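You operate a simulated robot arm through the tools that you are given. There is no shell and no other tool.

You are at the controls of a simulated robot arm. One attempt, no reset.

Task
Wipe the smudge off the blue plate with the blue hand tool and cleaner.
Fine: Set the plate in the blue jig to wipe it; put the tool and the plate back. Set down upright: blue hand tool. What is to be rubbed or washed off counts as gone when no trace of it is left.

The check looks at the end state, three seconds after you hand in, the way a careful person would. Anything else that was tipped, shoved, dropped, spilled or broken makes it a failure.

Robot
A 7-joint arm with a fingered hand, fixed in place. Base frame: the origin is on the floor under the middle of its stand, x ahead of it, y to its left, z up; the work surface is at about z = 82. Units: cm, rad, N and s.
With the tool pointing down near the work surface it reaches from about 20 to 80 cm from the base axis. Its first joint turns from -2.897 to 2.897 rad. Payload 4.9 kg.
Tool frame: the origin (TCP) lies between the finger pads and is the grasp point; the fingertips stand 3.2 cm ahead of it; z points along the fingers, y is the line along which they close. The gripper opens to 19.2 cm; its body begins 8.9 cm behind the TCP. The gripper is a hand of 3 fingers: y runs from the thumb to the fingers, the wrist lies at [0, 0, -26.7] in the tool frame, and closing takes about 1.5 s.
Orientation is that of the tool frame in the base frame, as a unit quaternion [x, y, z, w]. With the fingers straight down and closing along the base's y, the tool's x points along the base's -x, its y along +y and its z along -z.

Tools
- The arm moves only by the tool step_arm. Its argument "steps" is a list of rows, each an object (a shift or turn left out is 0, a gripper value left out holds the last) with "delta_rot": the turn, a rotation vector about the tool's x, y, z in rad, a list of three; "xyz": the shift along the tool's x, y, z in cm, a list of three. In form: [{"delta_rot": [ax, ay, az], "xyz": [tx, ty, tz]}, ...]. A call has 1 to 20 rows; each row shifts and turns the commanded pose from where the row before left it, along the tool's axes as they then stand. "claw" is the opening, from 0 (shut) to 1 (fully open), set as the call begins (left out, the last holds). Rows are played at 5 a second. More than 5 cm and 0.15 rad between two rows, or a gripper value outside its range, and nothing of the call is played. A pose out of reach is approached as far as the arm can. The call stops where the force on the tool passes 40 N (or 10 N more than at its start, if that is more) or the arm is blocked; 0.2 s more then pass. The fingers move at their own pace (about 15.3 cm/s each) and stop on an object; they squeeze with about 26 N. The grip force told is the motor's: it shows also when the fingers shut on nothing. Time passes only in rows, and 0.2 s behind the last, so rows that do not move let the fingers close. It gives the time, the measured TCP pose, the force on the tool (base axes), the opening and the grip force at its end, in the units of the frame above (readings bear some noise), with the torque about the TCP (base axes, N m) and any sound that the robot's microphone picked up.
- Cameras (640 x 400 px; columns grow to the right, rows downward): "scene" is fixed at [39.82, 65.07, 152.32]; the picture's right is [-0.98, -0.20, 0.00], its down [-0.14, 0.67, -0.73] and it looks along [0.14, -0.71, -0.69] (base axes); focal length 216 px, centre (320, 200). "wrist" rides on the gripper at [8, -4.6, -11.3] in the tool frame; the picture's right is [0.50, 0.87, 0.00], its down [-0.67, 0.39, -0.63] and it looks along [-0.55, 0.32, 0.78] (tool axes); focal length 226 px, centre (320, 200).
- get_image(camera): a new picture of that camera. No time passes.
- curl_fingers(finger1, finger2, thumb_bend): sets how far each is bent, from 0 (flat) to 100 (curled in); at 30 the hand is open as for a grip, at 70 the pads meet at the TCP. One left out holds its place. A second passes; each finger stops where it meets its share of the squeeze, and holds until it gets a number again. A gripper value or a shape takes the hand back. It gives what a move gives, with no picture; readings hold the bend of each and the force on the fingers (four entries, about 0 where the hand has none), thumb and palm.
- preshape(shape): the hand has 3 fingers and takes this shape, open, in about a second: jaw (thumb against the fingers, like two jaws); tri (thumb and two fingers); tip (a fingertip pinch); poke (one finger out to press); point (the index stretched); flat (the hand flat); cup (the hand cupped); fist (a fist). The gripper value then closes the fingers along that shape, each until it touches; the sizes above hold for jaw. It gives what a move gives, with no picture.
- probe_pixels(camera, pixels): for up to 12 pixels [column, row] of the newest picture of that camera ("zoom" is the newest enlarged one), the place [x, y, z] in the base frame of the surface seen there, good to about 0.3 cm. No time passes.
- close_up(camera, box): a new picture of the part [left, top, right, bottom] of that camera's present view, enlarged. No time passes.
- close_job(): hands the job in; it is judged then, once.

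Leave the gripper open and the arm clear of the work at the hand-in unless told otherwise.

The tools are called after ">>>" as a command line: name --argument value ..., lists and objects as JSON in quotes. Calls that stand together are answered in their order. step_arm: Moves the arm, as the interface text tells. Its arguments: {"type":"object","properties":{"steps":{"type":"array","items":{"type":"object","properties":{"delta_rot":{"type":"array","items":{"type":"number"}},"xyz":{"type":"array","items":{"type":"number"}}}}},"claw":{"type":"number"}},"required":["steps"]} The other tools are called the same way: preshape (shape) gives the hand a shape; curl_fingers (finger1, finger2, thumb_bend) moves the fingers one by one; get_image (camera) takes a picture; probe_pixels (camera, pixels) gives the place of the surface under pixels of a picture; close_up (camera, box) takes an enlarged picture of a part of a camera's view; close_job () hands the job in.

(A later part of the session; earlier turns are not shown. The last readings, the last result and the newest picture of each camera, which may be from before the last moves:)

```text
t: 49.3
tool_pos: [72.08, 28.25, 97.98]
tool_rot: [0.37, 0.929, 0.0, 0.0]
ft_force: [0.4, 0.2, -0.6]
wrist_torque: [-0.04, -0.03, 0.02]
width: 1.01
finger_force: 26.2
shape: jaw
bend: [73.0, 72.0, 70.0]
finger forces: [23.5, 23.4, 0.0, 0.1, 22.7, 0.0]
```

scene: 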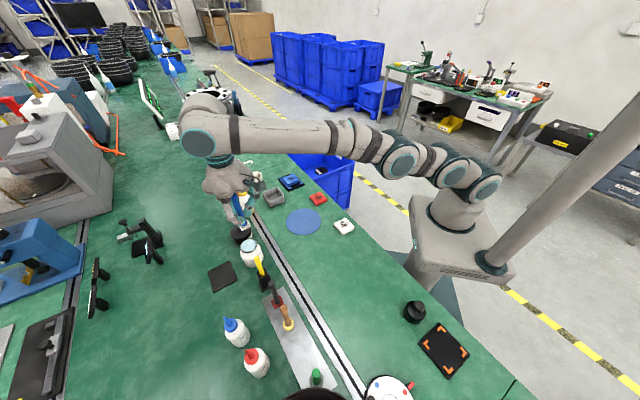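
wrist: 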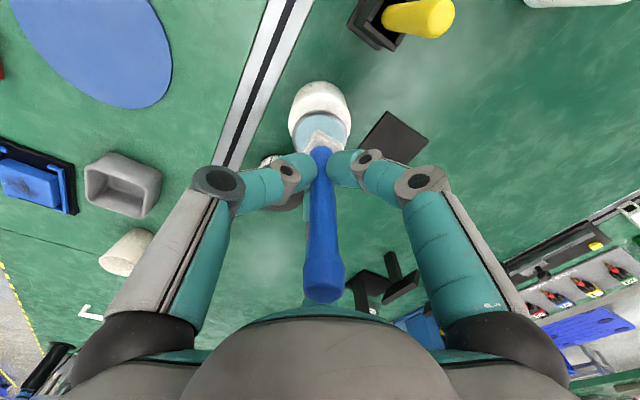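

>>> close_up --camera "scene" --box '[225, 210, 285, 260]'

>>> step_arm --steps '[{"xyz": [0, 0, 0.1]}, {"xyz": [0, 0, 0.1]}, {"xyz": [0, 0, 0]}]'

```text
8.00 times, centred on (255, 235) of scene
```

zoom: 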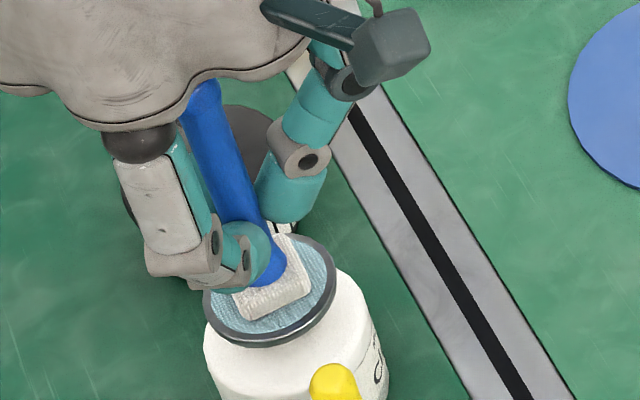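

```text
t: 50.1
tool_pos: [71.94, 28.19, 97.75]
tool_rot: [0.37, 0.929, 0.0, 0.0]
ft_force: [0.4, -1.1, 0.4]
wrist_torque: [-0.02, 0.0, 0.0]
width: 1.02
finger_force: 26.2
shape: jaw
bend: [73.0, 72.0, 70.0]
finger forces: [23.3, 23.5, 0.0, 0.0, 22.9, 0.0]
```

The force is just starting to rise (+0.4 N). I'll press a little further.

>>> step_arm --steps '[{"xyz": [0, 0, 0.1]}, {"xyz": [0, 0, 0.1]}, {"xyz": [0, 0, 0]}]'

```text
t: 50.9
tool_pos: [71.98, 28.26, 97.57]
tool_rot: [0.37, 0.929, 0.001, 0.0]
ft_force: [0.8, -0.1, 0.9]
wrist_torque: [-0.03, 0.0, -0.02]
width: 1.04
finger_force: 25.9
shape: jaw
bend: [73.0, 72.0, 70.0]
finger forces: [23.3, 23.6, 0.0, 0.1, 23.1, 0.0]
```

>>> step_arm --steps '[{"xyz": [0, 0, 0.15]}, {"xyz": [0, 0, 0.15]}, {"xyz": [0, 0, 0]}]'

>>> close_up --camera "scene" --box '[225, 210, 285, 260]'

```text
t: 51.7
tool_pos: [72.0, 28.28, 97.28]
tool_rot: [0.371, 0.929, -0.001, 0.0]
ft_force: [-0.5, -1.5, 0.8]
wrist_torque: [-0.05, 0.01, 0.02]
width: 1.04
finger_force: 25.9
shape: jaw
bend: [73.0, 72.0, 70.0]
finger forces: [23.3, 23.7, 0.0, 0.0, 23.5, 0.0]
```

```text
8.00 times, centred on (255, 235) of scene
```

zoom: 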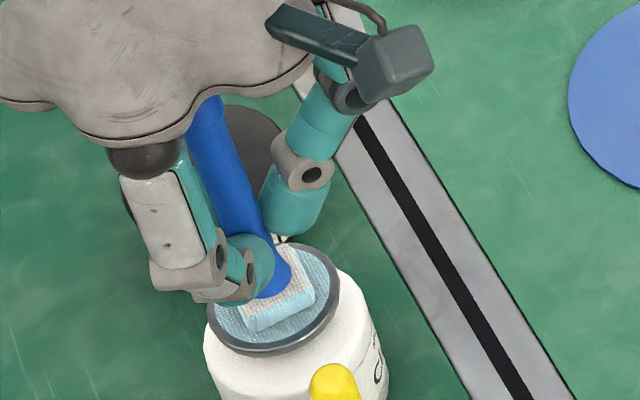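

The pad's lower edge is turning pale blue, so it is taking up cleaner, and the dish yields like a spring-loaded plunger. I'll press slightly more.

>>> step_arm --steps '[{"xyz": [0, 0, 0.15]}, {"xyz": [0, 0, 0.15]}, {"xyz": [0, 0, 0]}]'

>>> close_up --camera "scene" --box '[225, 210, 285, 260]'

```text
t: 52.5
tool_pos: [72.1, 28.31, 97.07]
tool_rot: [0.37, 0.929, 0.0, 0.001]
ft_force: [-0.8, -0.6, 10.3]
wrist_torque: [-0.02, 0.08, -0.01]
width: 1.05
finger_force: 25.9
shape: jaw
bend: [73.0, 73.0, 69.0]
finger forces: [25.4, 24.8, 0.1, 0.1, 25.6, 0.1]
```

```text
8.00 times, centred on (255, 235) of scene
```

zoom: 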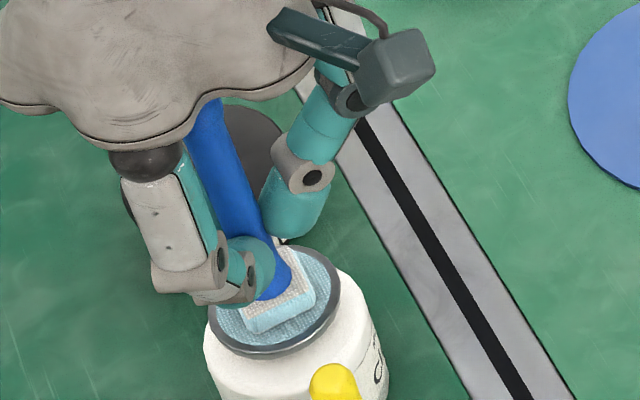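

The force jumped to 10 N as the plunger bottomed out, and the pad is wet and blue along its underside. I'll hold briefly, lift 6 cm, and carry the tool back on the robot's side of the bottles toward the jig.

>>> step_arm --steps '[{"xyz": [0, 0, 0]}, {"xyz": [0, 0, 0]}, {"xyz": [0, 0, -0.5]}, {"xyz": [0, 0, -1.5]}, {"xyz": [0, 0, -2]}, {"xyz": [0, 0, -2]}, {"xyz": [0, 0, 0]}]'

>>> get_image --camera "wrist"

>>> close_up --camera "scene" --box '[200, 180, 300, 280]'

```text
t: 54.1
tool_pos: [72.04, 28.19, 103.0]
tool_rot: [0.371, 0.929, -0.001, 0.0]
ft_force: [-0.7, 0.2, -1.0]
wrist_torque: [0.01, -0.01, -0.03]
width: 1.02
finger_force: 26.1
shape: jaw
bend: [73.0, 73.0, 69.0]
finger forces: [24.6, 24.5, 0.0, 0.0, 24.1, 0.0]
```

```text
taken
```

wrist: 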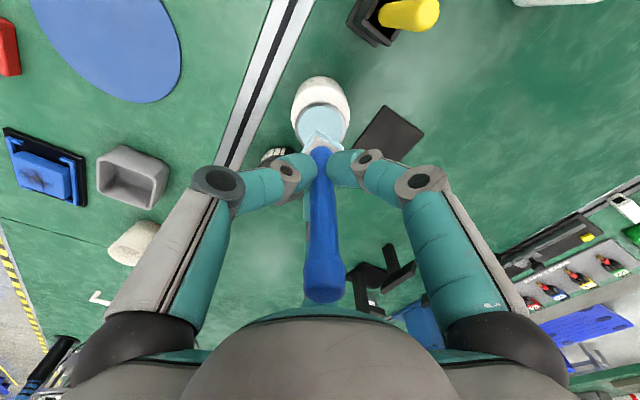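

```text
4.00 times, centred on (250, 230) of scene
```

zoom: 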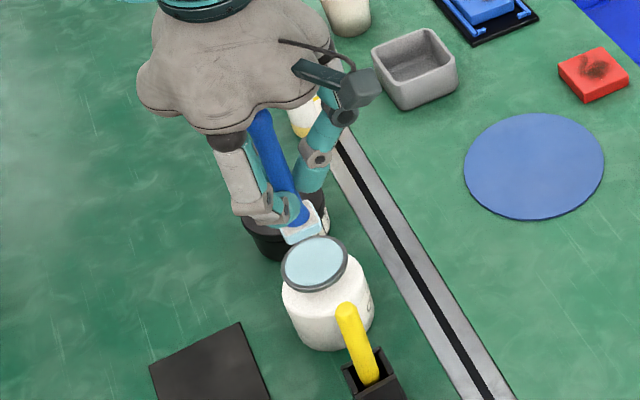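

The pad came up wet with cleaner and the jar stands undisturbed. Now I'll carry the tool to a point short of the jig.

>>> step_arm --steps '[{"xyz": [0.79, -3.52, 0]}, {"xyz": [0.79, -3.52, 0]}, {"xyz": [0.79, -3.52, 0]}, {"xyz": [0.79, -3.52, 0]}, {"xyz": [-3.23, -3.39, 0]}, {"xyz": [-3.23, -3.39, 0]}, {"xyz": [-3.23, -3.39, 0]}, {"xyz": [-3.23, -3.39, 0]}, {"xyz": [-3.23, -3.39, 0]}, {"xyz": [-3.23, -3.39, 0]}, {"xyz": [-3.23, -3.39, 0]}, {"xyz": [-3.23, -3.39, 0]}, {"xyz": [0, 0, 0]}]'

>>> get_image --camera "wrist"

```text
t: 56.9
tool_pos: [60.43, -17.41, 102.81]
tool_rot: [0.371, 0.929, 0.0, -0.001]
ft_force: [0.0, -0.1, -0.2]
wrist_torque: [0.03, -0.02, -0.01]
width: 1.04
finger_force: 25.8
shape: jaw
bend: [73.0, 73.0, 69.0]
finger forces: [24.1, 23.9, 0.0, 0.0, 23.4, 0.0]
```

```text
taken
```

wrist: 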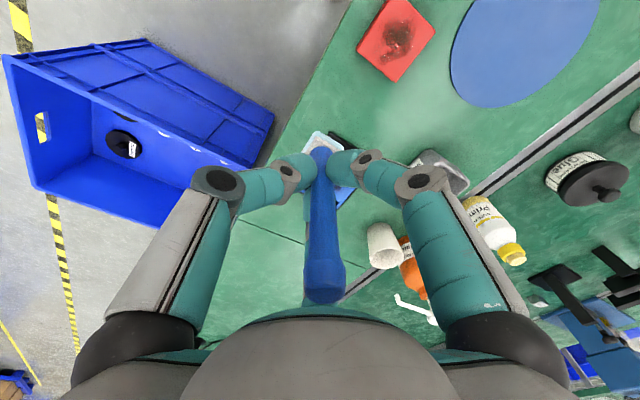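

I'm at (60.4, -17.4, 102.8). I'll move over the plate's centre at (72.07, -17.2), turn 0.033 rad to match the jig, and lower to z = 94, which leaves the pad about 2 cm above the plate.

>>> step_arm --steps '[{"xyz": [-2.77, 2.73, 0]}, {"xyz": [-2.77, 2.73, 0]}, {"xyz": [-2.77, 2.73, 0]}, {"delta_rot": [0, 0, 0.033]}, {"xyz": [0, 0, 3]}, {"xyz": [0, 0, 3]}, {"xyz": [0, 0, 2.8]}, {"xyz": [0, 0, 0]}, {"xyz": [0, 0, 0]}]'

>>> get_image --camera "wrist"

>>> close_up --camera "wrist" --box '[260, 70, 400, 190]'

>>> close_up --camera "scene" --box '[255, 135, 335, 205]'

```text
t: 58.9
tool_pos: [71.8, -17.22, 94.09]
tool_rot: [0.386, 0.923, 0.0, 0.001]
ft_force: [-0.3, 0.3, -0.6]
wrist_torque: [0.0, 0.0, 0.02]
width: 1.05
finger_force: 25.8
shape: jaw
bend: [73.0, 73.0, 69.0]
finger forces: [23.9, 24.0, 0.0, 0.1, 23.1, 0.0]
```

```text
taken
```

wrist: 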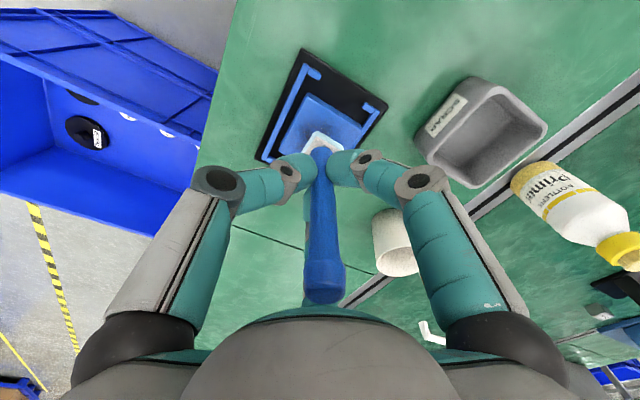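

```text
3.33 times, centred on (330, 130) of wrist
```

zoom: 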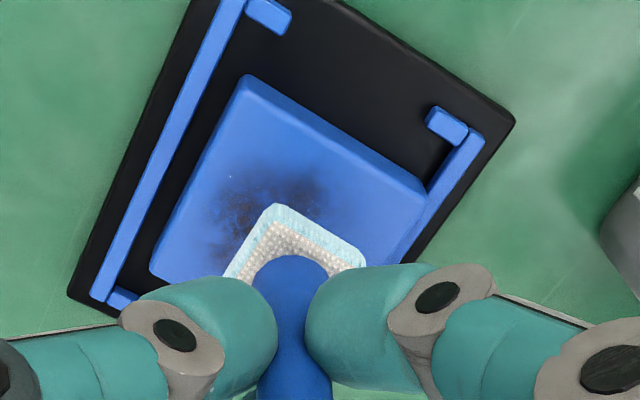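

```text
5.71 times, centred on (295, 170) of scene
```

zoom: 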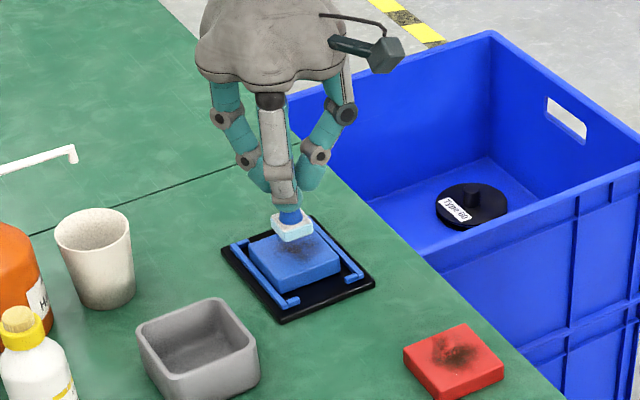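

The pad lines up squarely over the plate. I'll lower 2 cm, then feel for contact in 1 mm steps.

>>> step_arm --steps '[{"xyz": [0, 0, 1.0]}, {"xyz": [0, 0, 0.8]}, {"xyz": [0, 0, 0.2]}, {"xyz": [0, 0, 0]}]'

>>> step_arm --steps '[{"xyz": [0, 0, 0.15]}, {"xyz": [0, 0, 0.1]}, {"xyz": [0, 0, 0]}]'

```text
t: 59.9
tool_pos: [72.05, -17.07, 92.17]
tool_rot: [0.386, 0.923, 0.0, 0.001]
ft_force: [-0.3, -0.4, -1.0]
wrist_torque: [0.05, -0.02, 0.02]
width: 1.05
finger_force: 26.3
shape: jaw
bend: [73.0, 73.0, 69.0]
finger forces: [24.0, 24.0, 0.1, 0.0, 23.1, 0.1]
```

```text
t: 60.7
tool_pos: [71.99, -17.13, 91.82]
tool_rot: [0.385, 0.923, 0.0, 0.0]
ft_force: [0.3, 0.3, -0.8]
wrist_torque: [-0.01, -0.01, -0.01]
width: 1.08
finger_force: 25.7
shape: jaw
bend: [73.0, 73.0, 69.0]
finger forces: [23.9, 24.0, 0.0, 0.1, 23.1, 0.0]
```

>>> step_arm --steps '[{"xyz": [0, 0, 0.1]}, {"xyz": [0, 0, 0.1]}, {"xyz": [0, 0, 0]}]'

>>> close_up --camera "scene" --box '[265, 150, 325, 200]'

```text
t: 61.5
tool_pos: [71.93, -17.06, 91.8]
tool_rot: [0.387, 0.922, 0.0, 0.0]
ft_force: [-0.2, -0.4, -2.4]
wrist_torque: [-0.04, -0.02, -0.01]
width: 1.05
finger_force: 25.9
shape: jaw
bend: [73.0, 73.0, 69.0]
finger forces: [24.0, 24.0, 0.1, 0.0, 23.1, 0.1]
```

```text
8.00 times, centred on (295, 175) of scene
```

zoom: 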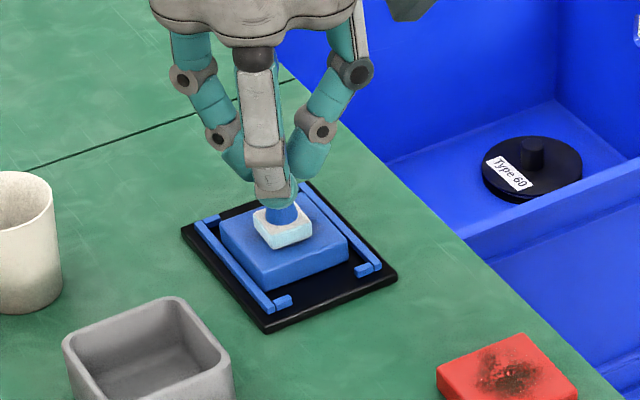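

I'm almost touching; I'll continue in 1 mm steps.

>>> step_arm --steps '[{"xyz": [0, 0, 0.1]}, {"xyz": [0, 0, 0]}, {"xyz": [0, 0, 0]}]'

>>> step_arm --steps '[{"xyz": [0, 0, 0.1]}, {"xyz": [0, 0, 0]}, {"xyz": [0, 0, 0]}]'

```text
t: 62.3
tool_pos: [71.77, -17.07, 91.78]
tool_rot: [0.386, 0.923, 0.0, 0.0]
ft_force: [-0.5, -0.1, 0.2]
wrist_torque: [0.01, 0.03, 0.01]
width: 1.04
finger_force: 26.0
shape: jaw
bend: [73.0, 73.0, 69.0]
finger forces: [24.1, 24.0, 0.0, 0.0, 23.3, 0.0]
```

```text
t: 63.1
tool_pos: [71.81, -17.16, 91.71]
tool_rot: [0.385, 0.923, -0.001, 0.001]
ft_force: [-0.4, 0.0, 7.0]
wrist_torque: [0.04, -0.01, -0.01]
width: 1.07
finger_force: 26.4
shape: jaw
bend: [73.0, 73.0, 69.0]
finger forces: [25.0, 24.7, 0.0, 0.1, 24.7, 0.0]
```

Contact at 7 N. I'll begin wiping: slow strokes along tool y (across the rails), ±1.5 cm about the centre.

>>> step_arm --steps '[{"xyz": [0, 0.5, 0]}, {"xyz": [0, 0.5, 0]}, {"xyz": [0, 0.5, 0]}, {"xyz": [0, -0.5, 0]}, {"xyz": [0, -0.5, 0]}, {"xyz": [0, -0.5, 0]}, {"xyz": [0, -0.5, 0]}, {"xyz": [0, -0.5, 0]}, {"xyz": [0, -0.5, 0]}, {"xyz": [0, 0.5, 0]}, {"xyz": [0, 0.5, 0]}, {"xyz": [0, 0.5, 0]}]'

>>> close_up --camera "scene" --box '[265, 150, 325, 200]'

>>> close_up --camera "wrist" --box '[260, 70, 400, 190]'

```text
t: 65.7
tool_pos: [71.65, -17.02, 91.48]
tool_rot: [0.386, 0.922, 0.0, 0.0]
ft_force: [-3.7, -5.6, 20.1]
wrist_torque: [-0.13, 0.09, 0.02]
width: 1.14
finger_force: 26.4
shape: jaw
bend: [73.0, 73.0, 69.0]
finger forces: [27.0, 26.7, 0.1, 0.0, 31.2, 0.0]
```

```text
8.00 times, centred on (295, 175) of scene
```

zoom: 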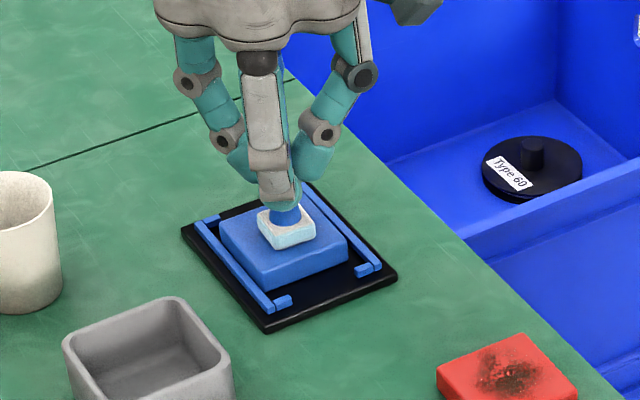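

```text
3.33 times, centred on (330, 130) of wrist
```

zoom: 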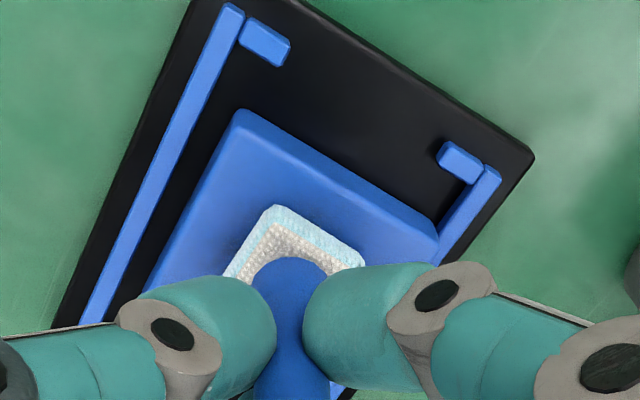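

The visible part of the plate already looks clean, but the force has crept up to 20 N, so I'll ease off 1 mm. Then I'll wipe the lanes to each side: tool x +1.2, then -1.2.

>>> step_arm --steps '[{"xyz": [0, 0, -0.12]}, {"xyz": [0.6, 0, 0]}, {"xyz": [0.6, 0, 0]}, {"xyz": [0, 0.5, 0]}, {"xyz": [0, 0.5, 0]}, {"xyz": [0, 0.5, 0]}, {"xyz": [0, -0.5, 0]}, {"xyz": [0, -0.5, 0]}, {"xyz": [0, -0.5, 0]}, {"xyz": [0, -0.5, 0]}, {"xyz": [0, -0.5, 0]}, {"xyz": [0, -0.5, 0]}, {"xyz": [0, 0.5, 0]}, {"xyz": [0, 0.5, 0]}, {"xyz": [0, 0.5, 0]}]'

>>> close_up --camera "scene" --box '[265, 150, 325, 200]'

>>> close_up --camera "wrist" --box '[260, 70, 400, 190]'

```text
t: 68.9
tool_pos: [71.13, -16.28, 91.83]
tool_rot: [0.386, 0.923, 0.0, -0.001]
ft_force: [0.6, -0.4, -0.4]
wrist_torque: [-0.02, 0.02, 0.03]
width: 1.12
finger_force: 26.2
shape: jaw
bend: [73.0, 73.0, 69.0]
finger forces: [26.5, 25.8, 0.1, 0.1, 24.7, 0.0]
```

```text
8.00 times, centred on (295, 175) of scene
```

zoom: 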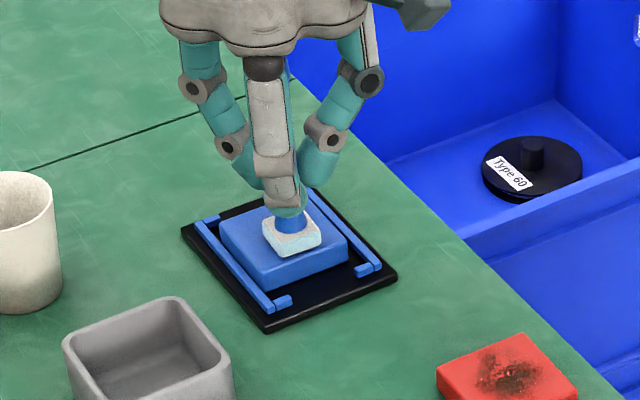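

```text
3.33 times, centred on (330, 130) of wrist
```

zoom: 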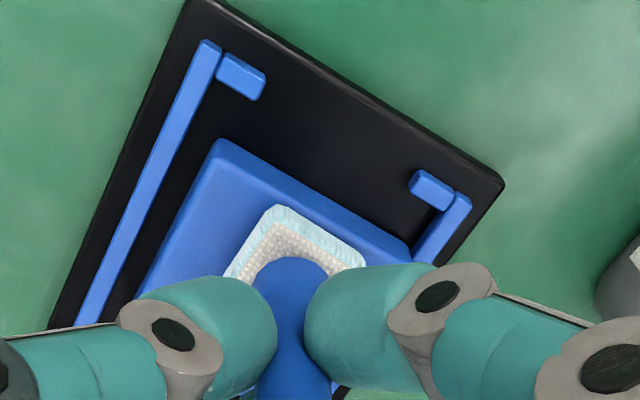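

I lost contact on that pass (z = 91.83). I'll lift clear and move back toward the robot to look at the plate's state.

>>> step_arm --steps '[{"xyz": [0, 0, -2]}, {"xyz": [0, 0, -3]}, {"xyz": [2.1, -2.1, -1]}, {"xyz": [2.1, -2.1, 0]}, {"xyz": [2.1, -2.1, 0]}, {"xyz": [2.1, -2.1, 0]}, {"xyz": [0, 0, 0]}]'

>>> close_up --camera "scene" --box '[265, 150, 325, 200]'

>>> get_image --camera "wrist"

```text
t: 70.5
tool_pos: [58.97, -15.93, 97.58]
tool_rot: [0.386, 0.923, 0.0, 0.0]
ft_force: [-0.1, 0.2, -1.2]
wrist_torque: [-0.02, 0.03, -0.01]
width: 1.15
finger_force: 26.3
shape: jaw
bend: [73.0, 73.0, 69.0]
finger forces: [26.2, 25.8, 0.0, 0.0, 24.5, 0.0]
```

```text
8.00 times, centred on (295, 175) of scene
```

zoom: 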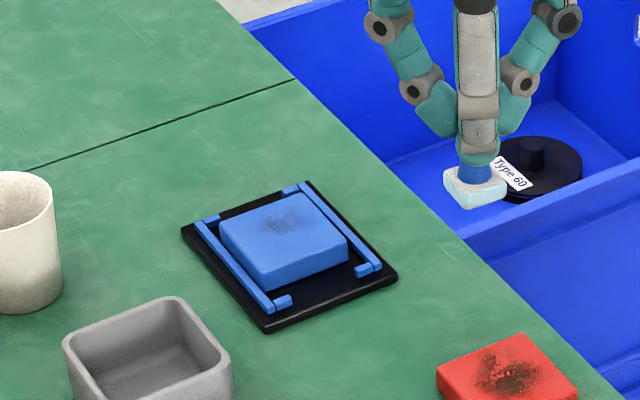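

```text
taken
```

wrist: 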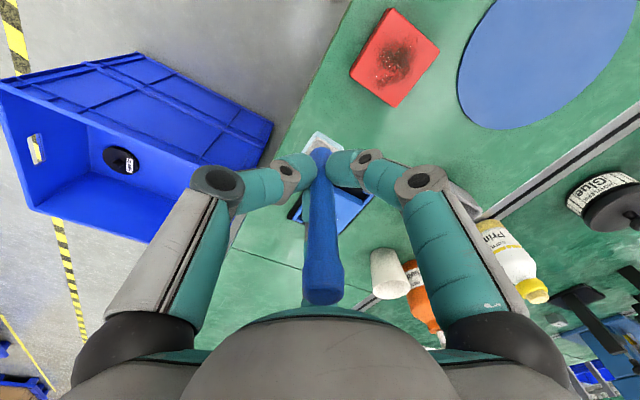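

The smudge is lighter but remains toward the back of the plate. I'll zoom in more and probe its extent.

>>> close_up --camera "scene" --box '[285, 168, 313, 190]'

```text
16.00 times, centred on (299, 179) of scene
```

zoom: 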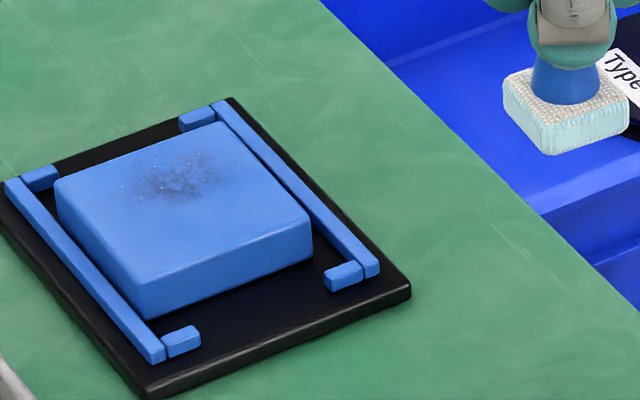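

>>> probe_pixels --camera "zoom" --pixels '[[60, 190], [213, 128], [308, 225], [145, 285], [185, 172], [120, 180], [150, 155], [245, 175], [190, 200], [220, 155], [180, 240], [190, 145]]'

```text
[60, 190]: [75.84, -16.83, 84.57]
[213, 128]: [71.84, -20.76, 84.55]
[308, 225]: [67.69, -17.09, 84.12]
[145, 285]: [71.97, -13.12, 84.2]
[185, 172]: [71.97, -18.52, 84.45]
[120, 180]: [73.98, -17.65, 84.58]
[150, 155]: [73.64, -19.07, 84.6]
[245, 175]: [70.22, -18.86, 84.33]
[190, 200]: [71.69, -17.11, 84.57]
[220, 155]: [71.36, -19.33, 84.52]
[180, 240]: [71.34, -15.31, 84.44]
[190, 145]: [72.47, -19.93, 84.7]
```

The remaining smudge lies from plate centre toward the -u (far-right) end, roughly (70.2–74, -17 to -20). I'll return and place the pad on that half, centred near (72.35, -17.9), lowering to just above contact.

>>> step_arm --steps '[{"xyz": [-3.61, 2.7, 0]}, {"xyz": [-3.61, 2.7, 0]}, {"xyz": [-3.61, 2.7, 0]}, {"xyz": [0, 0, 2.5]}, {"xyz": [0, 0, 2.5]}, {"xyz": [0, 0, 0.4]}, {"xyz": [0, 0, 0]}, {"xyz": [0, 0, 0]}]'

>>> close_up --camera "wrist" --box '[260, 70, 400, 190]'

>>> close_up --camera "scene" --box '[279, 160, 319, 190]'

```text
t: 72.3
tool_pos: [72.4, -18.2, 92.32]
tool_rot: [0.386, 0.923, 0.0, 0.0]
ft_force: [0.4, -1.0, -0.2]
wrist_torque: [0.0, -0.03, -0.03]
width: 1.1
finger_force: 25.8
shape: jaw
bend: [73.0, 73.0, 69.0]
finger forces: [25.6, 25.7, 0.1, 0.1, 23.9, 0.0]
```

```text
3.33 times, centred on (330, 130) of wrist
```

zoom: 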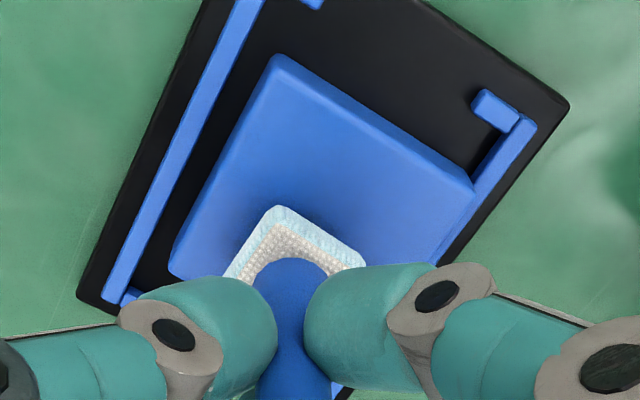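

```text
13.33 times, centred on (299, 175) of scene
```

zoom: 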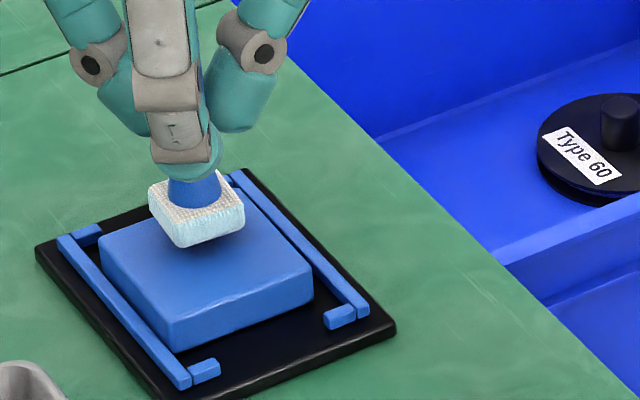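

The pad hovers over the dirty half. I'll lower until I feel about 8 N.

>>> step_arm --steps '[{"xyz": [0, 0, 0.3]}, {"xyz": [0, 0, 0.15]}, {"xyz": [0, 0, 0]}, {"xyz": [0, 0, 0]}]'

>>> step_arm --steps '[{"xyz": [0, 0, 0.12]}, {"xyz": [0, 0, 0]}, {"xyz": [0, 0, 0]}, {"xyz": [0, 0, 0]}]'

```text
t: 73.3
tool_pos: [72.44, -18.18, 91.71]
tool_rot: [0.385, 0.923, 0.0, 0.0]
ft_force: [-0.3, -0.3, -1.5]
wrist_torque: [0.0, 0.01, -0.01]
width: 1.14
finger_force: 25.9
shape: jaw
bend: [73.0, 73.0, 69.0]
finger forces: [25.7, 25.6, 0.1, 0.0, 24.1, 0.0]
```

```text
t: 74.3
tool_pos: [72.46, -18.23, 91.49]
tool_rot: [0.387, 0.922, 0.0, 0.0]
ft_force: [0.1, -0.1, 2.3]
wrist_torque: [0.0, 0.04, 0.02]
width: 1.13
finger_force: 25.8
shape: jaw
bend: [73.0, 73.0, 69.0]
finger forces: [25.8, 26.0, 0.0, 0.0, 24.2, 0.0]
```

Contact at 2.3 N. I'll press 0.1 cm more and wipe this lane with y strokes.

>>> step_arm --steps '[{"xyz": [0, 0, 0.1]}, {"xyz": [0, 0, 0]}, {"xyz": [0, 0.5, 0]}, {"xyz": [0, 0.5, 0]}, {"xyz": [0, 0.5, 0]}, {"xyz": [0, -0.5, 0]}, {"xyz": [0, -0.5, 0]}, {"xyz": [0, -0.5, 0]}, {"xyz": [0, -0.5, 0]}]'

>>> step_arm --steps '[{"xyz": [0, -0.5, 0]}, {"xyz": [0, -0.5, 0]}, {"xyz": [0, 0.5, 0]}, {"xyz": [0, 0.5, 0]}, {"xyz": [0, 0.5, 0]}, {"xyz": [0, 0.5, 0]}, {"xyz": [0, 0.5, 0]}]'

>>> close_up --camera "scene" --box '[279, 160, 319, 190]'

```text
t: 76.3
tool_pos: [72.12, -18.48, 91.61]
tool_rot: [0.386, 0.923, -0.001, 0.0]
ft_force: [1.2, 1.5, 2.6]
wrist_torque: [0.02, -0.03, -0.03]
width: 1.13
finger_force: 25.9
shape: jaw
bend: [73.0, 73.0, 69.0]
finger forces: [26.1, 26.3, 0.0, 0.1, 23.9, 0.0]
```

```text
t: 77.9
tool_pos: [73.27, -17.41, 91.58]
tool_rot: [0.385, 0.923, 0.0, 0.002]
ft_force: [-0.4, -1.0, 5.3]
wrist_torque: [-0.02, 0.0, -0.02]
width: 1.14
finger_force: 25.8
shape: jaw
bend: [73.0, 73.0, 69.0]
finger forces: [25.8, 25.9, 0.1, 0.0, 25.4, 0.1]
```

```text
13.33 times, centred on (299, 175) of scene
```

zoom: 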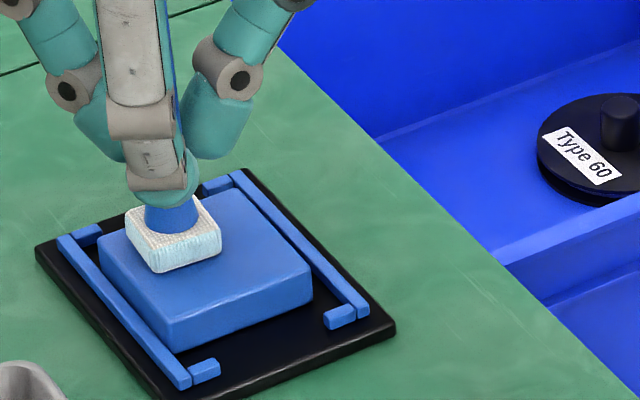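

A steady 5 N. I'll continue toward the back edge: stroke -y 2.5 cm, step -x 0.6, stroke +y 2.5, and repeat.

>>> step_arm --steps '[{"xyz": [0, -0.5, 0.04]}, {"xyz": [0, -0.5, 0]}, {"xyz": [0, -0.5, 0]}, {"xyz": [0, -0.5, 0]}, {"xyz": [0, -0.5, 0]}, {"xyz": [-0.5, 0, 0]}, {"xyz": [0, 0.5, 0]}, {"xyz": [0, 0.5, 0]}, {"xyz": [0, 0.5, 0]}, {"xyz": [0, 0.5, 0]}, {"xyz": [0, 0.5, 0]}, {"xyz": [0, 0.4, 0]}]'

>>> step_arm --steps '[{"xyz": [0, -0.5, 0.02]}, {"xyz": [0, -0.5, 0]}, {"xyz": [0, -0.5, 0]}, {"xyz": [0, -0.5, 0]}, {"xyz": [0, -0.5, 0]}, {"xyz": [0, -0.5, 0]}, {"xyz": [0.5, 0, 0]}, {"xyz": [0.5, 0, 0]}, {"xyz": [0, 0.5, 0]}, {"xyz": [0, 0.5, 0]}, {"xyz": [0, 0.5, 0]}, {"xyz": [0, 0.5, 0]}, {"xyz": [0, 0.5, 0]}]'

>>> close_up --camera "scene" --box '[279, 160, 319, 190]'

```text
t: 80.5
tool_pos: [73.81, -17.38, 91.52]
tool_rot: [0.385, 0.923, 0.0, -0.001]
ft_force: [-0.7, 0.0, 3.7]
wrist_torque: [-0.02, 0.01, -0.01]
width: 1.12
finger_force: 25.9
shape: jaw
bend: [73.0, 73.0, 69.0]
finger forces: [25.8, 25.9, 0.0, 0.1, 25.1, 0.0]
```

```text
t: 83.3
tool_pos: [72.83, -17.15, 91.6]
tool_rot: [0.385, 0.923, 0.0, 0.0]
ft_force: [-0.3, 0.2, 2.6]
wrist_torque: [-0.03, 0.01, -0.06]
width: 1.11
finger_force: 26.4
shape: jaw
bend: [73.0, 73.0, 69.0]
finger forces: [25.6, 25.9, 0.0, 0.1, 25.0, 0.0]
```

```text
13.33 times, centred on (299, 175) of scene
```

zoom: 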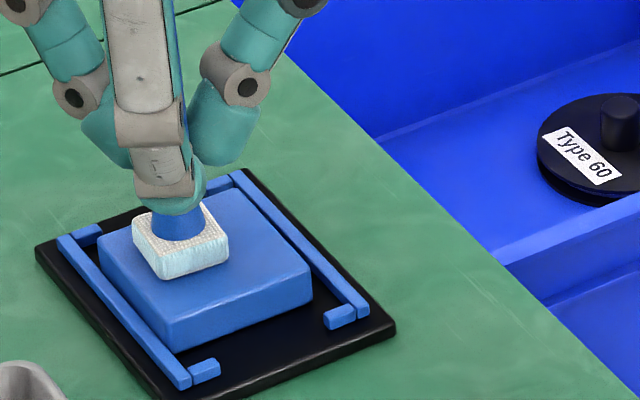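

I'll lift off and back away to look at the result.

>>> step_arm --steps '[{"xyz": [0, 0, -2]}, {"xyz": [0, 0, -3]}, {"xyz": [2.1, -2.1, -1]}, {"xyz": [2.6, -2.6, 0]}, {"xyz": [2.6, -2.6, 0]}, {"xyz": [2.6, -2.6, 0]}, {"xyz": [0, 0, 0]}]'

>>> close_up --camera "scene" --box '[285, 168, 313, 190]'

>>> close_up --camera "wrist" --box '[270, 110, 390, 230]'

```text
t: 84.9
tool_pos: [58.74, -16.93, 97.52]
tool_rot: [0.385, 0.923, 0.0, 0.0]
ft_force: [0.3, 0.6, -0.3]
wrist_torque: [-0.02, -0.01, -0.01]
width: 1.1
finger_force: 26.2
shape: jaw
bend: [73.0, 73.0, 69.0]
finger forces: [25.0, 25.7, 0.0, 0.0, 23.7, 0.1]
```

```text
16.00 times, centred on (299, 179) of scene
```

zoom: 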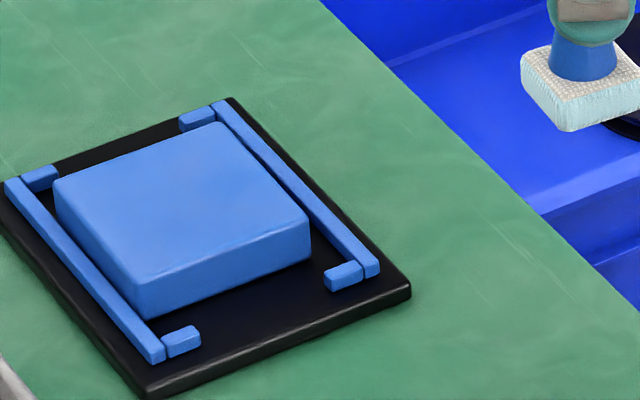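

```text
3.33 times, centred on (330, 170) of wrist
```

zoom: 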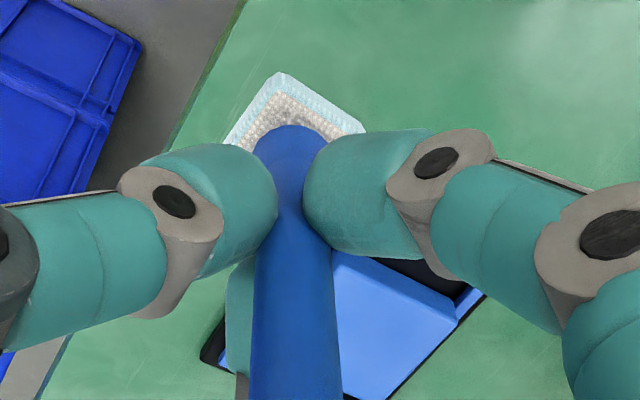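

From the scene camera the plate now looks clean. To be sure no trace is left, I'll rise and look at it from above with the wrist camera.

>>> step_arm --steps '[{"xyz": [0, 0, -4]}, {"xyz": [0, 0, -4]}, {"xyz": [-2.4, 2.3, 0]}, {"xyz": [-2.4, 2.3, 0]}, {"xyz": [-2.4, 2.3, 0]}, {"xyz": [0, 0, 0]}]'

>>> get_image --camera "wrist"

>>> close_up --camera "wrist" --box '[280, 60, 370, 140]'

```text
t: 86.3
tool_pos: [68.62, -17.15, 105.41]
tool_rot: [0.386, 0.922, 0.0, 0.001]
ft_force: [0.5, -0.1, -0.7]
wrist_torque: [0.02, 0.0, 0.04]
width: 1.12
finger_force: 25.9
shape: jaw
bend: [73.0, 73.0, 69.0]
finger forces: [24.5, 25.7, 0.0, 0.0, 23.2, 0.0]
```

```text
taken
```

wrist: 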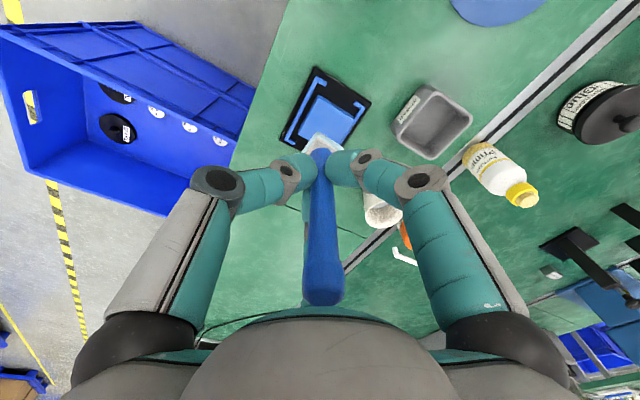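

```text
5.00 times, centred on (325, 100) of wrist
```

zoom: 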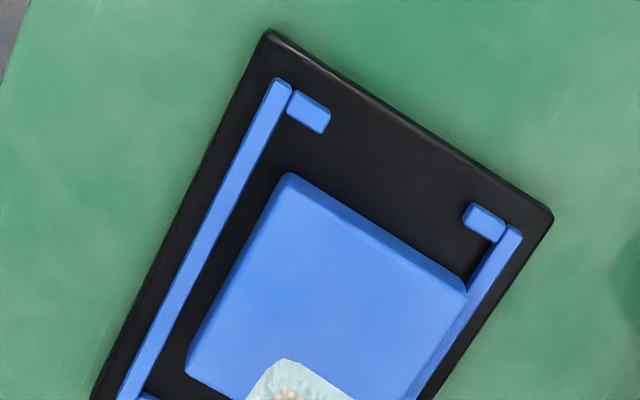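

What I can see is spotless. I'll move 4 cm farther so the pad doesn't hide the far part of the plate.

>>> step_arm --steps '[{"xyz": [-1.4, 1.42, 0]}, {"xyz": [-1.4, 1.42, 0]}, {"xyz": [0, 0, 0]}]'

>>> close_up --camera "wrist" --box '[280, 50, 370, 130]'

>>> close_up --camera "scene" --box '[288, 170, 306, 184]'

```text
t: 87.1
tool_pos: [72.72, -17.26, 105.15]
tool_rot: [0.386, 0.922, 0.001, -0.001]
ft_force: [0.5, -0.4, -0.1]
wrist_torque: [-0.01, -0.02, 0.01]
width: 1.09
finger_force: 26.0
shape: jaw
bend: [73.0, 73.0, 69.0]
finger forces: [24.2, 25.7, 0.0, 0.0, 23.2, 0.0]
```

```text
5.00 times, centred on (325, 90) of wrist
```

zoom: 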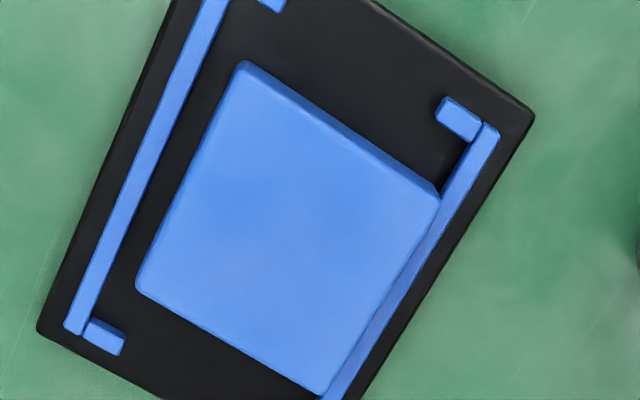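

```text
16.00 times, centred on (297, 177) of scene
```

zoom: 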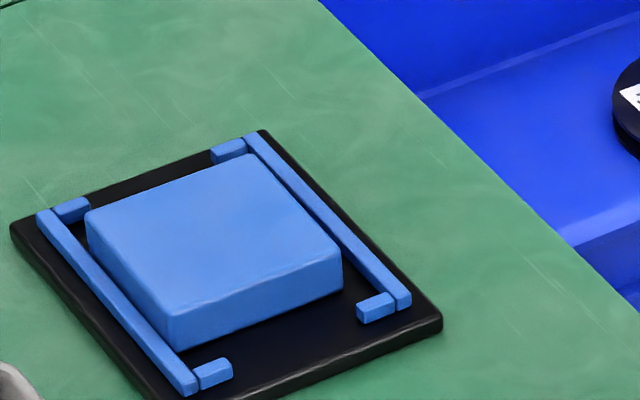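

It looks clean everywhere, but any faint trace would fail, so I'll do one more full-coverage pass. First I'll probe the plate's corners for the raster.

>>> probe_pixels --camera "zoom" --pixels '[[90, 215], [253, 160], [338, 257], [172, 312], [210, 235], [160, 230], [250, 200], [200, 270], [280, 260]]'

>>> close_up --camera "wrist" --box '[300, 60, 350, 120]'

```text
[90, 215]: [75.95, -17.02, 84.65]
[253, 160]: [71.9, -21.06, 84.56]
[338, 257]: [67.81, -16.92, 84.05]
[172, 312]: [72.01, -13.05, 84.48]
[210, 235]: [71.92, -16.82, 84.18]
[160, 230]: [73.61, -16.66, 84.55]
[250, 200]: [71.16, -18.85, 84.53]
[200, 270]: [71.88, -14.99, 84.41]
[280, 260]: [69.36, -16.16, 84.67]
```

```text
6.67 times, centred on (325, 90) of wrist
```

zoom: 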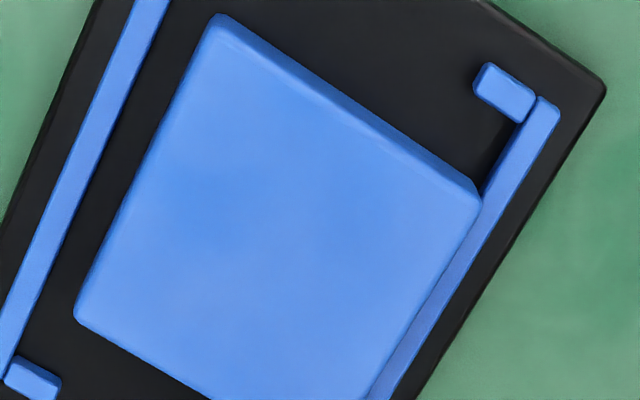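

The plate centre is (71.92, -17.01). I'll position the pad at one corner lane of the plate and lower to just above contact for a full raster.

>>> step_arm --steps '[{"xyz": [2.1, -1.9, 0]}, {"xyz": [0, 0, 3.5]}, {"xyz": [0, 0, 3.5]}, {"xyz": [0, 0, 3.5]}, {"xyz": [0, 0, 2.4]}, {"xyz": [0, 0, 0.4]}, {"xyz": [0, 0, 0]}, {"xyz": [0, 0, 0]}]'

>>> step_arm --steps '[{"xyz": [0, 0, 0.2]}, {"xyz": [0, 0, 0.1]}, {"xyz": [0, 0, 0]}, {"xyz": [0, 0, 0]}]'

>>> close_up --camera "scene" --box '[279, 160, 319, 190]'

```text
t: 88.9
tool_pos: [69.92, -17.17, 92.19]
tool_rot: [0.386, 0.923, 0.0, 0.0]
ft_force: [0.2, -0.5, -0.6]
wrist_torque: [-0.01, -0.02, -0.02]
width: 1.09
finger_force: 26.4
shape: jaw
bend: [73.0, 73.0, 69.0]
finger forces: [23.8, 25.8, 0.1, 0.0, 22.9, 0.0]
```

```text
t: 89.9
tool_pos: [69.75, -17.19, 91.92]
tool_rot: [0.385, 0.923, 0.001, 0.0]
ft_force: [-0.2, -0.5, -0.5]
wrist_torque: [-0.02, -0.01, 0.02]
width: 1.13
finger_force: 26.1
shape: jaw
bend: [73.0, 73.0, 69.0]
finger forces: [24.0, 25.8, 0.1, 0.1, 23.0, 0.1]
```

```text
13.33 times, centred on (299, 175) of scene
```

zoom: 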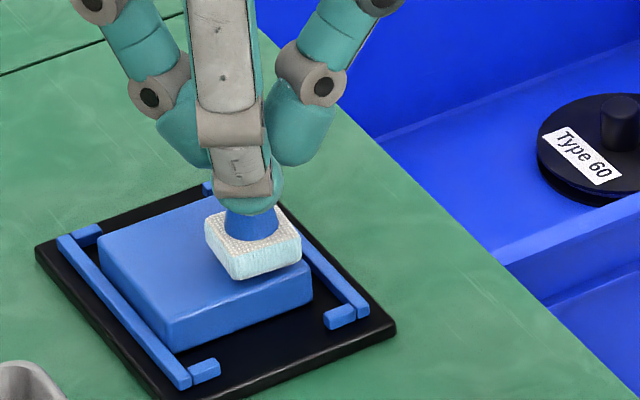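

>>> step_arm --steps '[{"xyz": [0, 0, 0.2]}, {"xyz": [0, 0, 0.1]}, {"xyz": [0, 0, 0]}, {"xyz": [0, 0, 0]}]'

>>> step_arm --steps '[{"xyz": [0, 0, 0.1]}, {"xyz": [0, 0, 0]}, {"xyz": [0, 0, 0]}]'

```text
t: 90.9
tool_pos: [69.82, -17.02, 91.53]
tool_rot: [0.386, 0.923, -0.001, 0.0]
ft_force: [-0.4, 0.4, -0.4]
wrist_torque: [-0.01, 0.0, 0.01]
width: 1.12
finger_force: 26.3
shape: jaw
bend: [73.0, 73.0, 69.0]
finger forces: [23.8, 25.9, 0.0, 0.1, 22.9, 0.0]
```

```text
t: 91.7
tool_pos: [69.83, -17.13, 91.55]
tool_rot: [0.386, 0.923, 0.0, 0.0]
ft_force: [-0.6, 0.0, 0.0]
wrist_torque: [0.0, -0.03, -0.01]
width: 1.1
finger_force: 26.3
shape: jaw
bend: [73.0, 73.0, 69.0]
finger forces: [24.0, 25.9, 0.1, 0.1, 23.2, 0.1]
```

Just touching. I'll press 0.12 cm more for a light but firm contact.

>>> step_arm --steps '[{"xyz": [0, 0, 0.12]}, {"xyz": [0, 0, 0]}, {"xyz": [0, 0, 0]}]'

```text
t: 92.5
tool_pos: [69.88, -17.0, 91.6]
tool_rot: [0.386, 0.922, 0.0, 0.0]
ft_force: [-0.4, -0.5, 8.5]
wrist_torque: [-0.01, 0.04, 0.01]
width: 1.1
finger_force: 26.2
shape: jaw
bend: [73.0, 73.0, 69.0]
finger forces: [24.3, 26.5, 0.0, 0.0, 24.8, 0.0]
```

8.5 N. Raster part one: +y 3 cm, step -x 0.7, -y 3 cm.

>>> step_arm --steps '[{"xyz": [0, 0.5, 0]}, {"xyz": [0, 0.5, 0]}, {"xyz": [0, 0.5, 0]}, {"xyz": [0, 0.5, 0]}, {"xyz": [0, 0.5, 0]}, {"xyz": [0, 0.5, 0]}, {"xyz": [-0.7, 0, 0]}, {"xyz": [0, -0.5, 0]}, {"xyz": [0, -0.5, 0]}, {"xyz": [0, -0.5, 0]}, {"xyz": [0, -0.5, 0]}, {"xyz": [0, -0.5, 0]}, {"xyz": [0, -0.5, 0]}]'

```text
t: 95.3
tool_pos: [70.3, -17.84, 91.45]
tool_rot: [0.386, 0.923, 0.0, 0.0]
ft_force: [1.7, 1.5, 12.2]
wrist_torque: [0.06, -0.08, -0.01]
width: 1.16
finger_force: 26.0
shape: jaw
bend: [73.0, 73.0, 68.0]
finger forces: [27.0, 29.4, 0.0, 0.1, 24.0, 0.0]
```

12 N, still fine. Raster part two: step -x 0.7, +y 3 cm, step -x 0.7, -y 3 cm, easing up a hair.

>>> step_arm --steps '[{"xyz": [-0.7, 0, -0.02]}, {"xyz": [0, 0.5, 0]}, {"xyz": [0, 0.5, 0]}, {"xyz": [0, 0.5, 0]}, {"xyz": [0, 0.5, 0]}, {"xyz": [0, 0.5, 0]}, {"xyz": [0, 0.5, 0]}, {"xyz": [-0.7, 0, 0]}, {"xyz": [0, -0.5, 0]}, {"xyz": [0, -0.5, 0]}, {"xyz": [0, -0.5, 0]}, {"xyz": [0, -0.5, 0]}, {"xyz": [0, -0.5, 0]}, {"xyz": [0, -0.5, 0]}]'

```text
t: 98.3
tool_pos: [71.28, -18.65, 91.55]
tool_rot: [0.386, 0.922, 0.0, 0.0]
ft_force: [0.3, 1.1, 2.2]
wrist_torque: [0.05, -0.04, 0.0]
width: 1.12
finger_force: 26.1
shape: jaw
bend: [73.0, 73.0, 69.0]
finger forces: [25.5, 27.4, 0.0, 0.0, 23.6, 0.0]
```

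Contact has dropped to 2 N, so I'll press 0.06 cm more. Raster part three covers the last lanes at the back edge.

>>> step_arm --steps '[{"xyz": [-0.5, 0, 0.06]}, {"xyz": [0, 0.5, 0]}, {"xyz": [0, 0.5, 0]}, {"xyz": [0, 0.5, 0]}, {"xyz": [0, 0.5, 0]}, {"xyz": [0, 0.5, 0]}, {"xyz": [0, 0.5, 0]}, {"xyz": [-0.4, 0, 0]}, {"xyz": [0, -0.5, 0]}, {"xyz": [0, -0.5, 0]}, {"xyz": [0, -0.5, 0]}, {"xyz": [0, -0.5, 0]}, {"xyz": [0, -0.5, 0]}, {"xyz": [0, -0.5, 0]}]'

```text
t: 101.3
tool_pos: [71.96, -19.33, 91.45]
tool_rot: [0.386, 0.923, 0.0, 0.0]
ft_force: [1.5, 2.6, 11.1]
wrist_torque: [0.05, -0.07, -0.03]
width: 1.12
finger_force: 26.0
shape: jaw
bend: [73.0, 73.0, 68.0]
finger forces: [27.1, 28.3, 0.0, 0.0, 23.4, 0.0]
```

11 N there. I'll sweep back over the middle lanes once more, then lift.

>>> step_arm --steps '[{"xyz": [0.6, 0, -0.02]}, {"xyz": [0, 0.5, 0]}, {"xyz": [0, 0.5, 0]}, {"xyz": [0, 0.5, 0]}, {"xyz": [0, 0.5, 0]}, {"xyz": [0, 0.5, 0]}, {"xyz": [0, 0.5, 0]}, {"xyz": [0.6, 0, 0]}, {"xyz": [0, -0.5, 0]}, {"xyz": [0, -0.5, 0]}, {"xyz": [0, -0.5, 0]}, {"xyz": [0, -0.5, 0]}, {"xyz": [0, -0.5, 0]}, {"xyz": [0, -0.5, 0]}, {"xyz": [0.6, 0, 0]}, {"xyz": [0, 0.5, 0]}, {"xyz": [0, 0.5, 0]}, {"xyz": [0, 0.5, 0]}, {"xyz": [0, 0.5, 0]}, {"xyz": [0, 0.5, 0]}]'

>>> step_arm --steps '[{"xyz": [0, 0, -1]}, {"xyz": [0, 0, -2.5]}, {"xyz": [0, 0, -3.5]}, {"xyz": [0, 0, -3.5]}, {"xyz": [0, 0, -3.5]}, {"xyz": [0, 0, 0]}]'

>>> get_image --camera "wrist"

>>> close_up --camera "scene" --box '[285, 168, 313, 190]'

```text
t: 105.5
tool_pos: [72.49, -16.47, 91.3]
tool_rot: [0.386, 0.922, 0.0, 0.0]
ft_force: [-2.6, -2.0, 12.6]
wrist_torque: [-0.01, 0.07, -0.01]
width: 1.1
finger_force: 26.3
shape: jaw
bend: [73.0, 73.0, 68.0]
finger forces: [26.1, 24.2, 0.1, 0.0, 26.1, 0.0]
```

```text
t: 106.9
tool_pos: [72.57, -16.36, 105.56]
tool_rot: [0.385, 0.923, 0.0, 0.0]
ft_force: [0.4, 0.3, -0.8]
wrist_torque: [-0.03, 0.01, -0.04]
width: 1.1
finger_force: 25.9
shape: jaw
bend: [73.0, 73.0, 69.0]
finger forces: [25.3, 23.5, 0.0, 0.1, 22.1, 0.1]
```

```text
taken
```

wrist: 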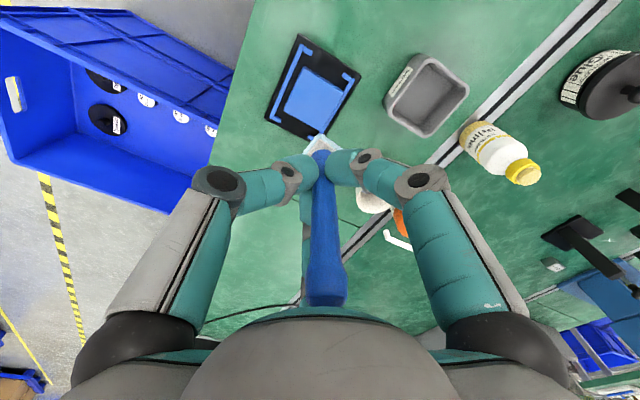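

```text
16.00 times, centred on (299, 179) of scene
```

zoom: 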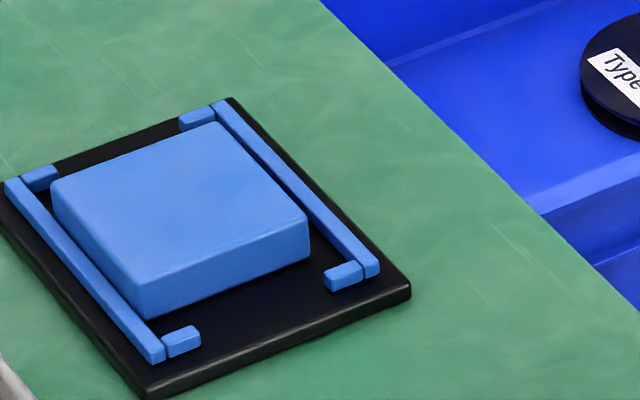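

>>> close_up --camera "wrist" --box '[285, 50, 345, 130]'

>>> close_up --camera "wrist" --box '[280, 120, 370, 310]'

```text
5.00 times, centred on (315, 90) of wrist
```

zoom: 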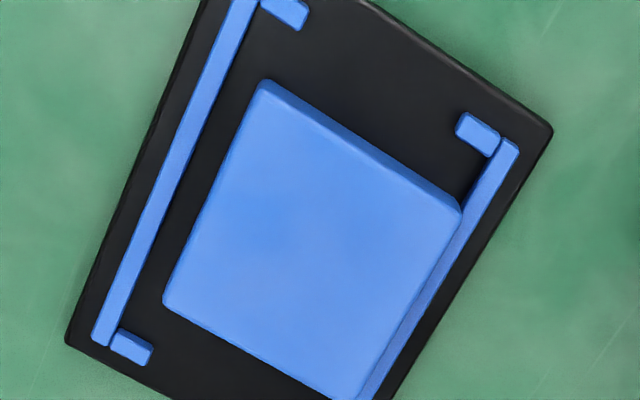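

```text
2.11 times, centred on (325, 215) of wrist
```

zoom: 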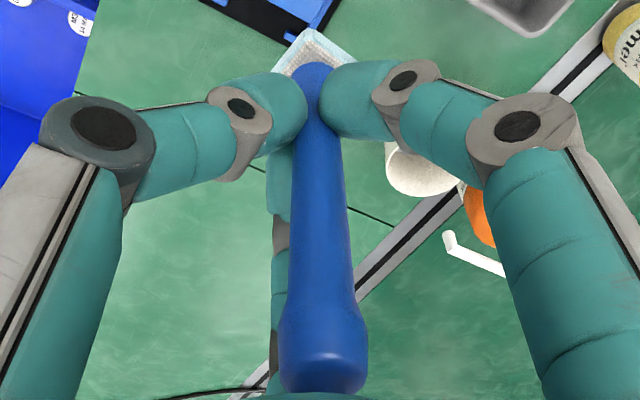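

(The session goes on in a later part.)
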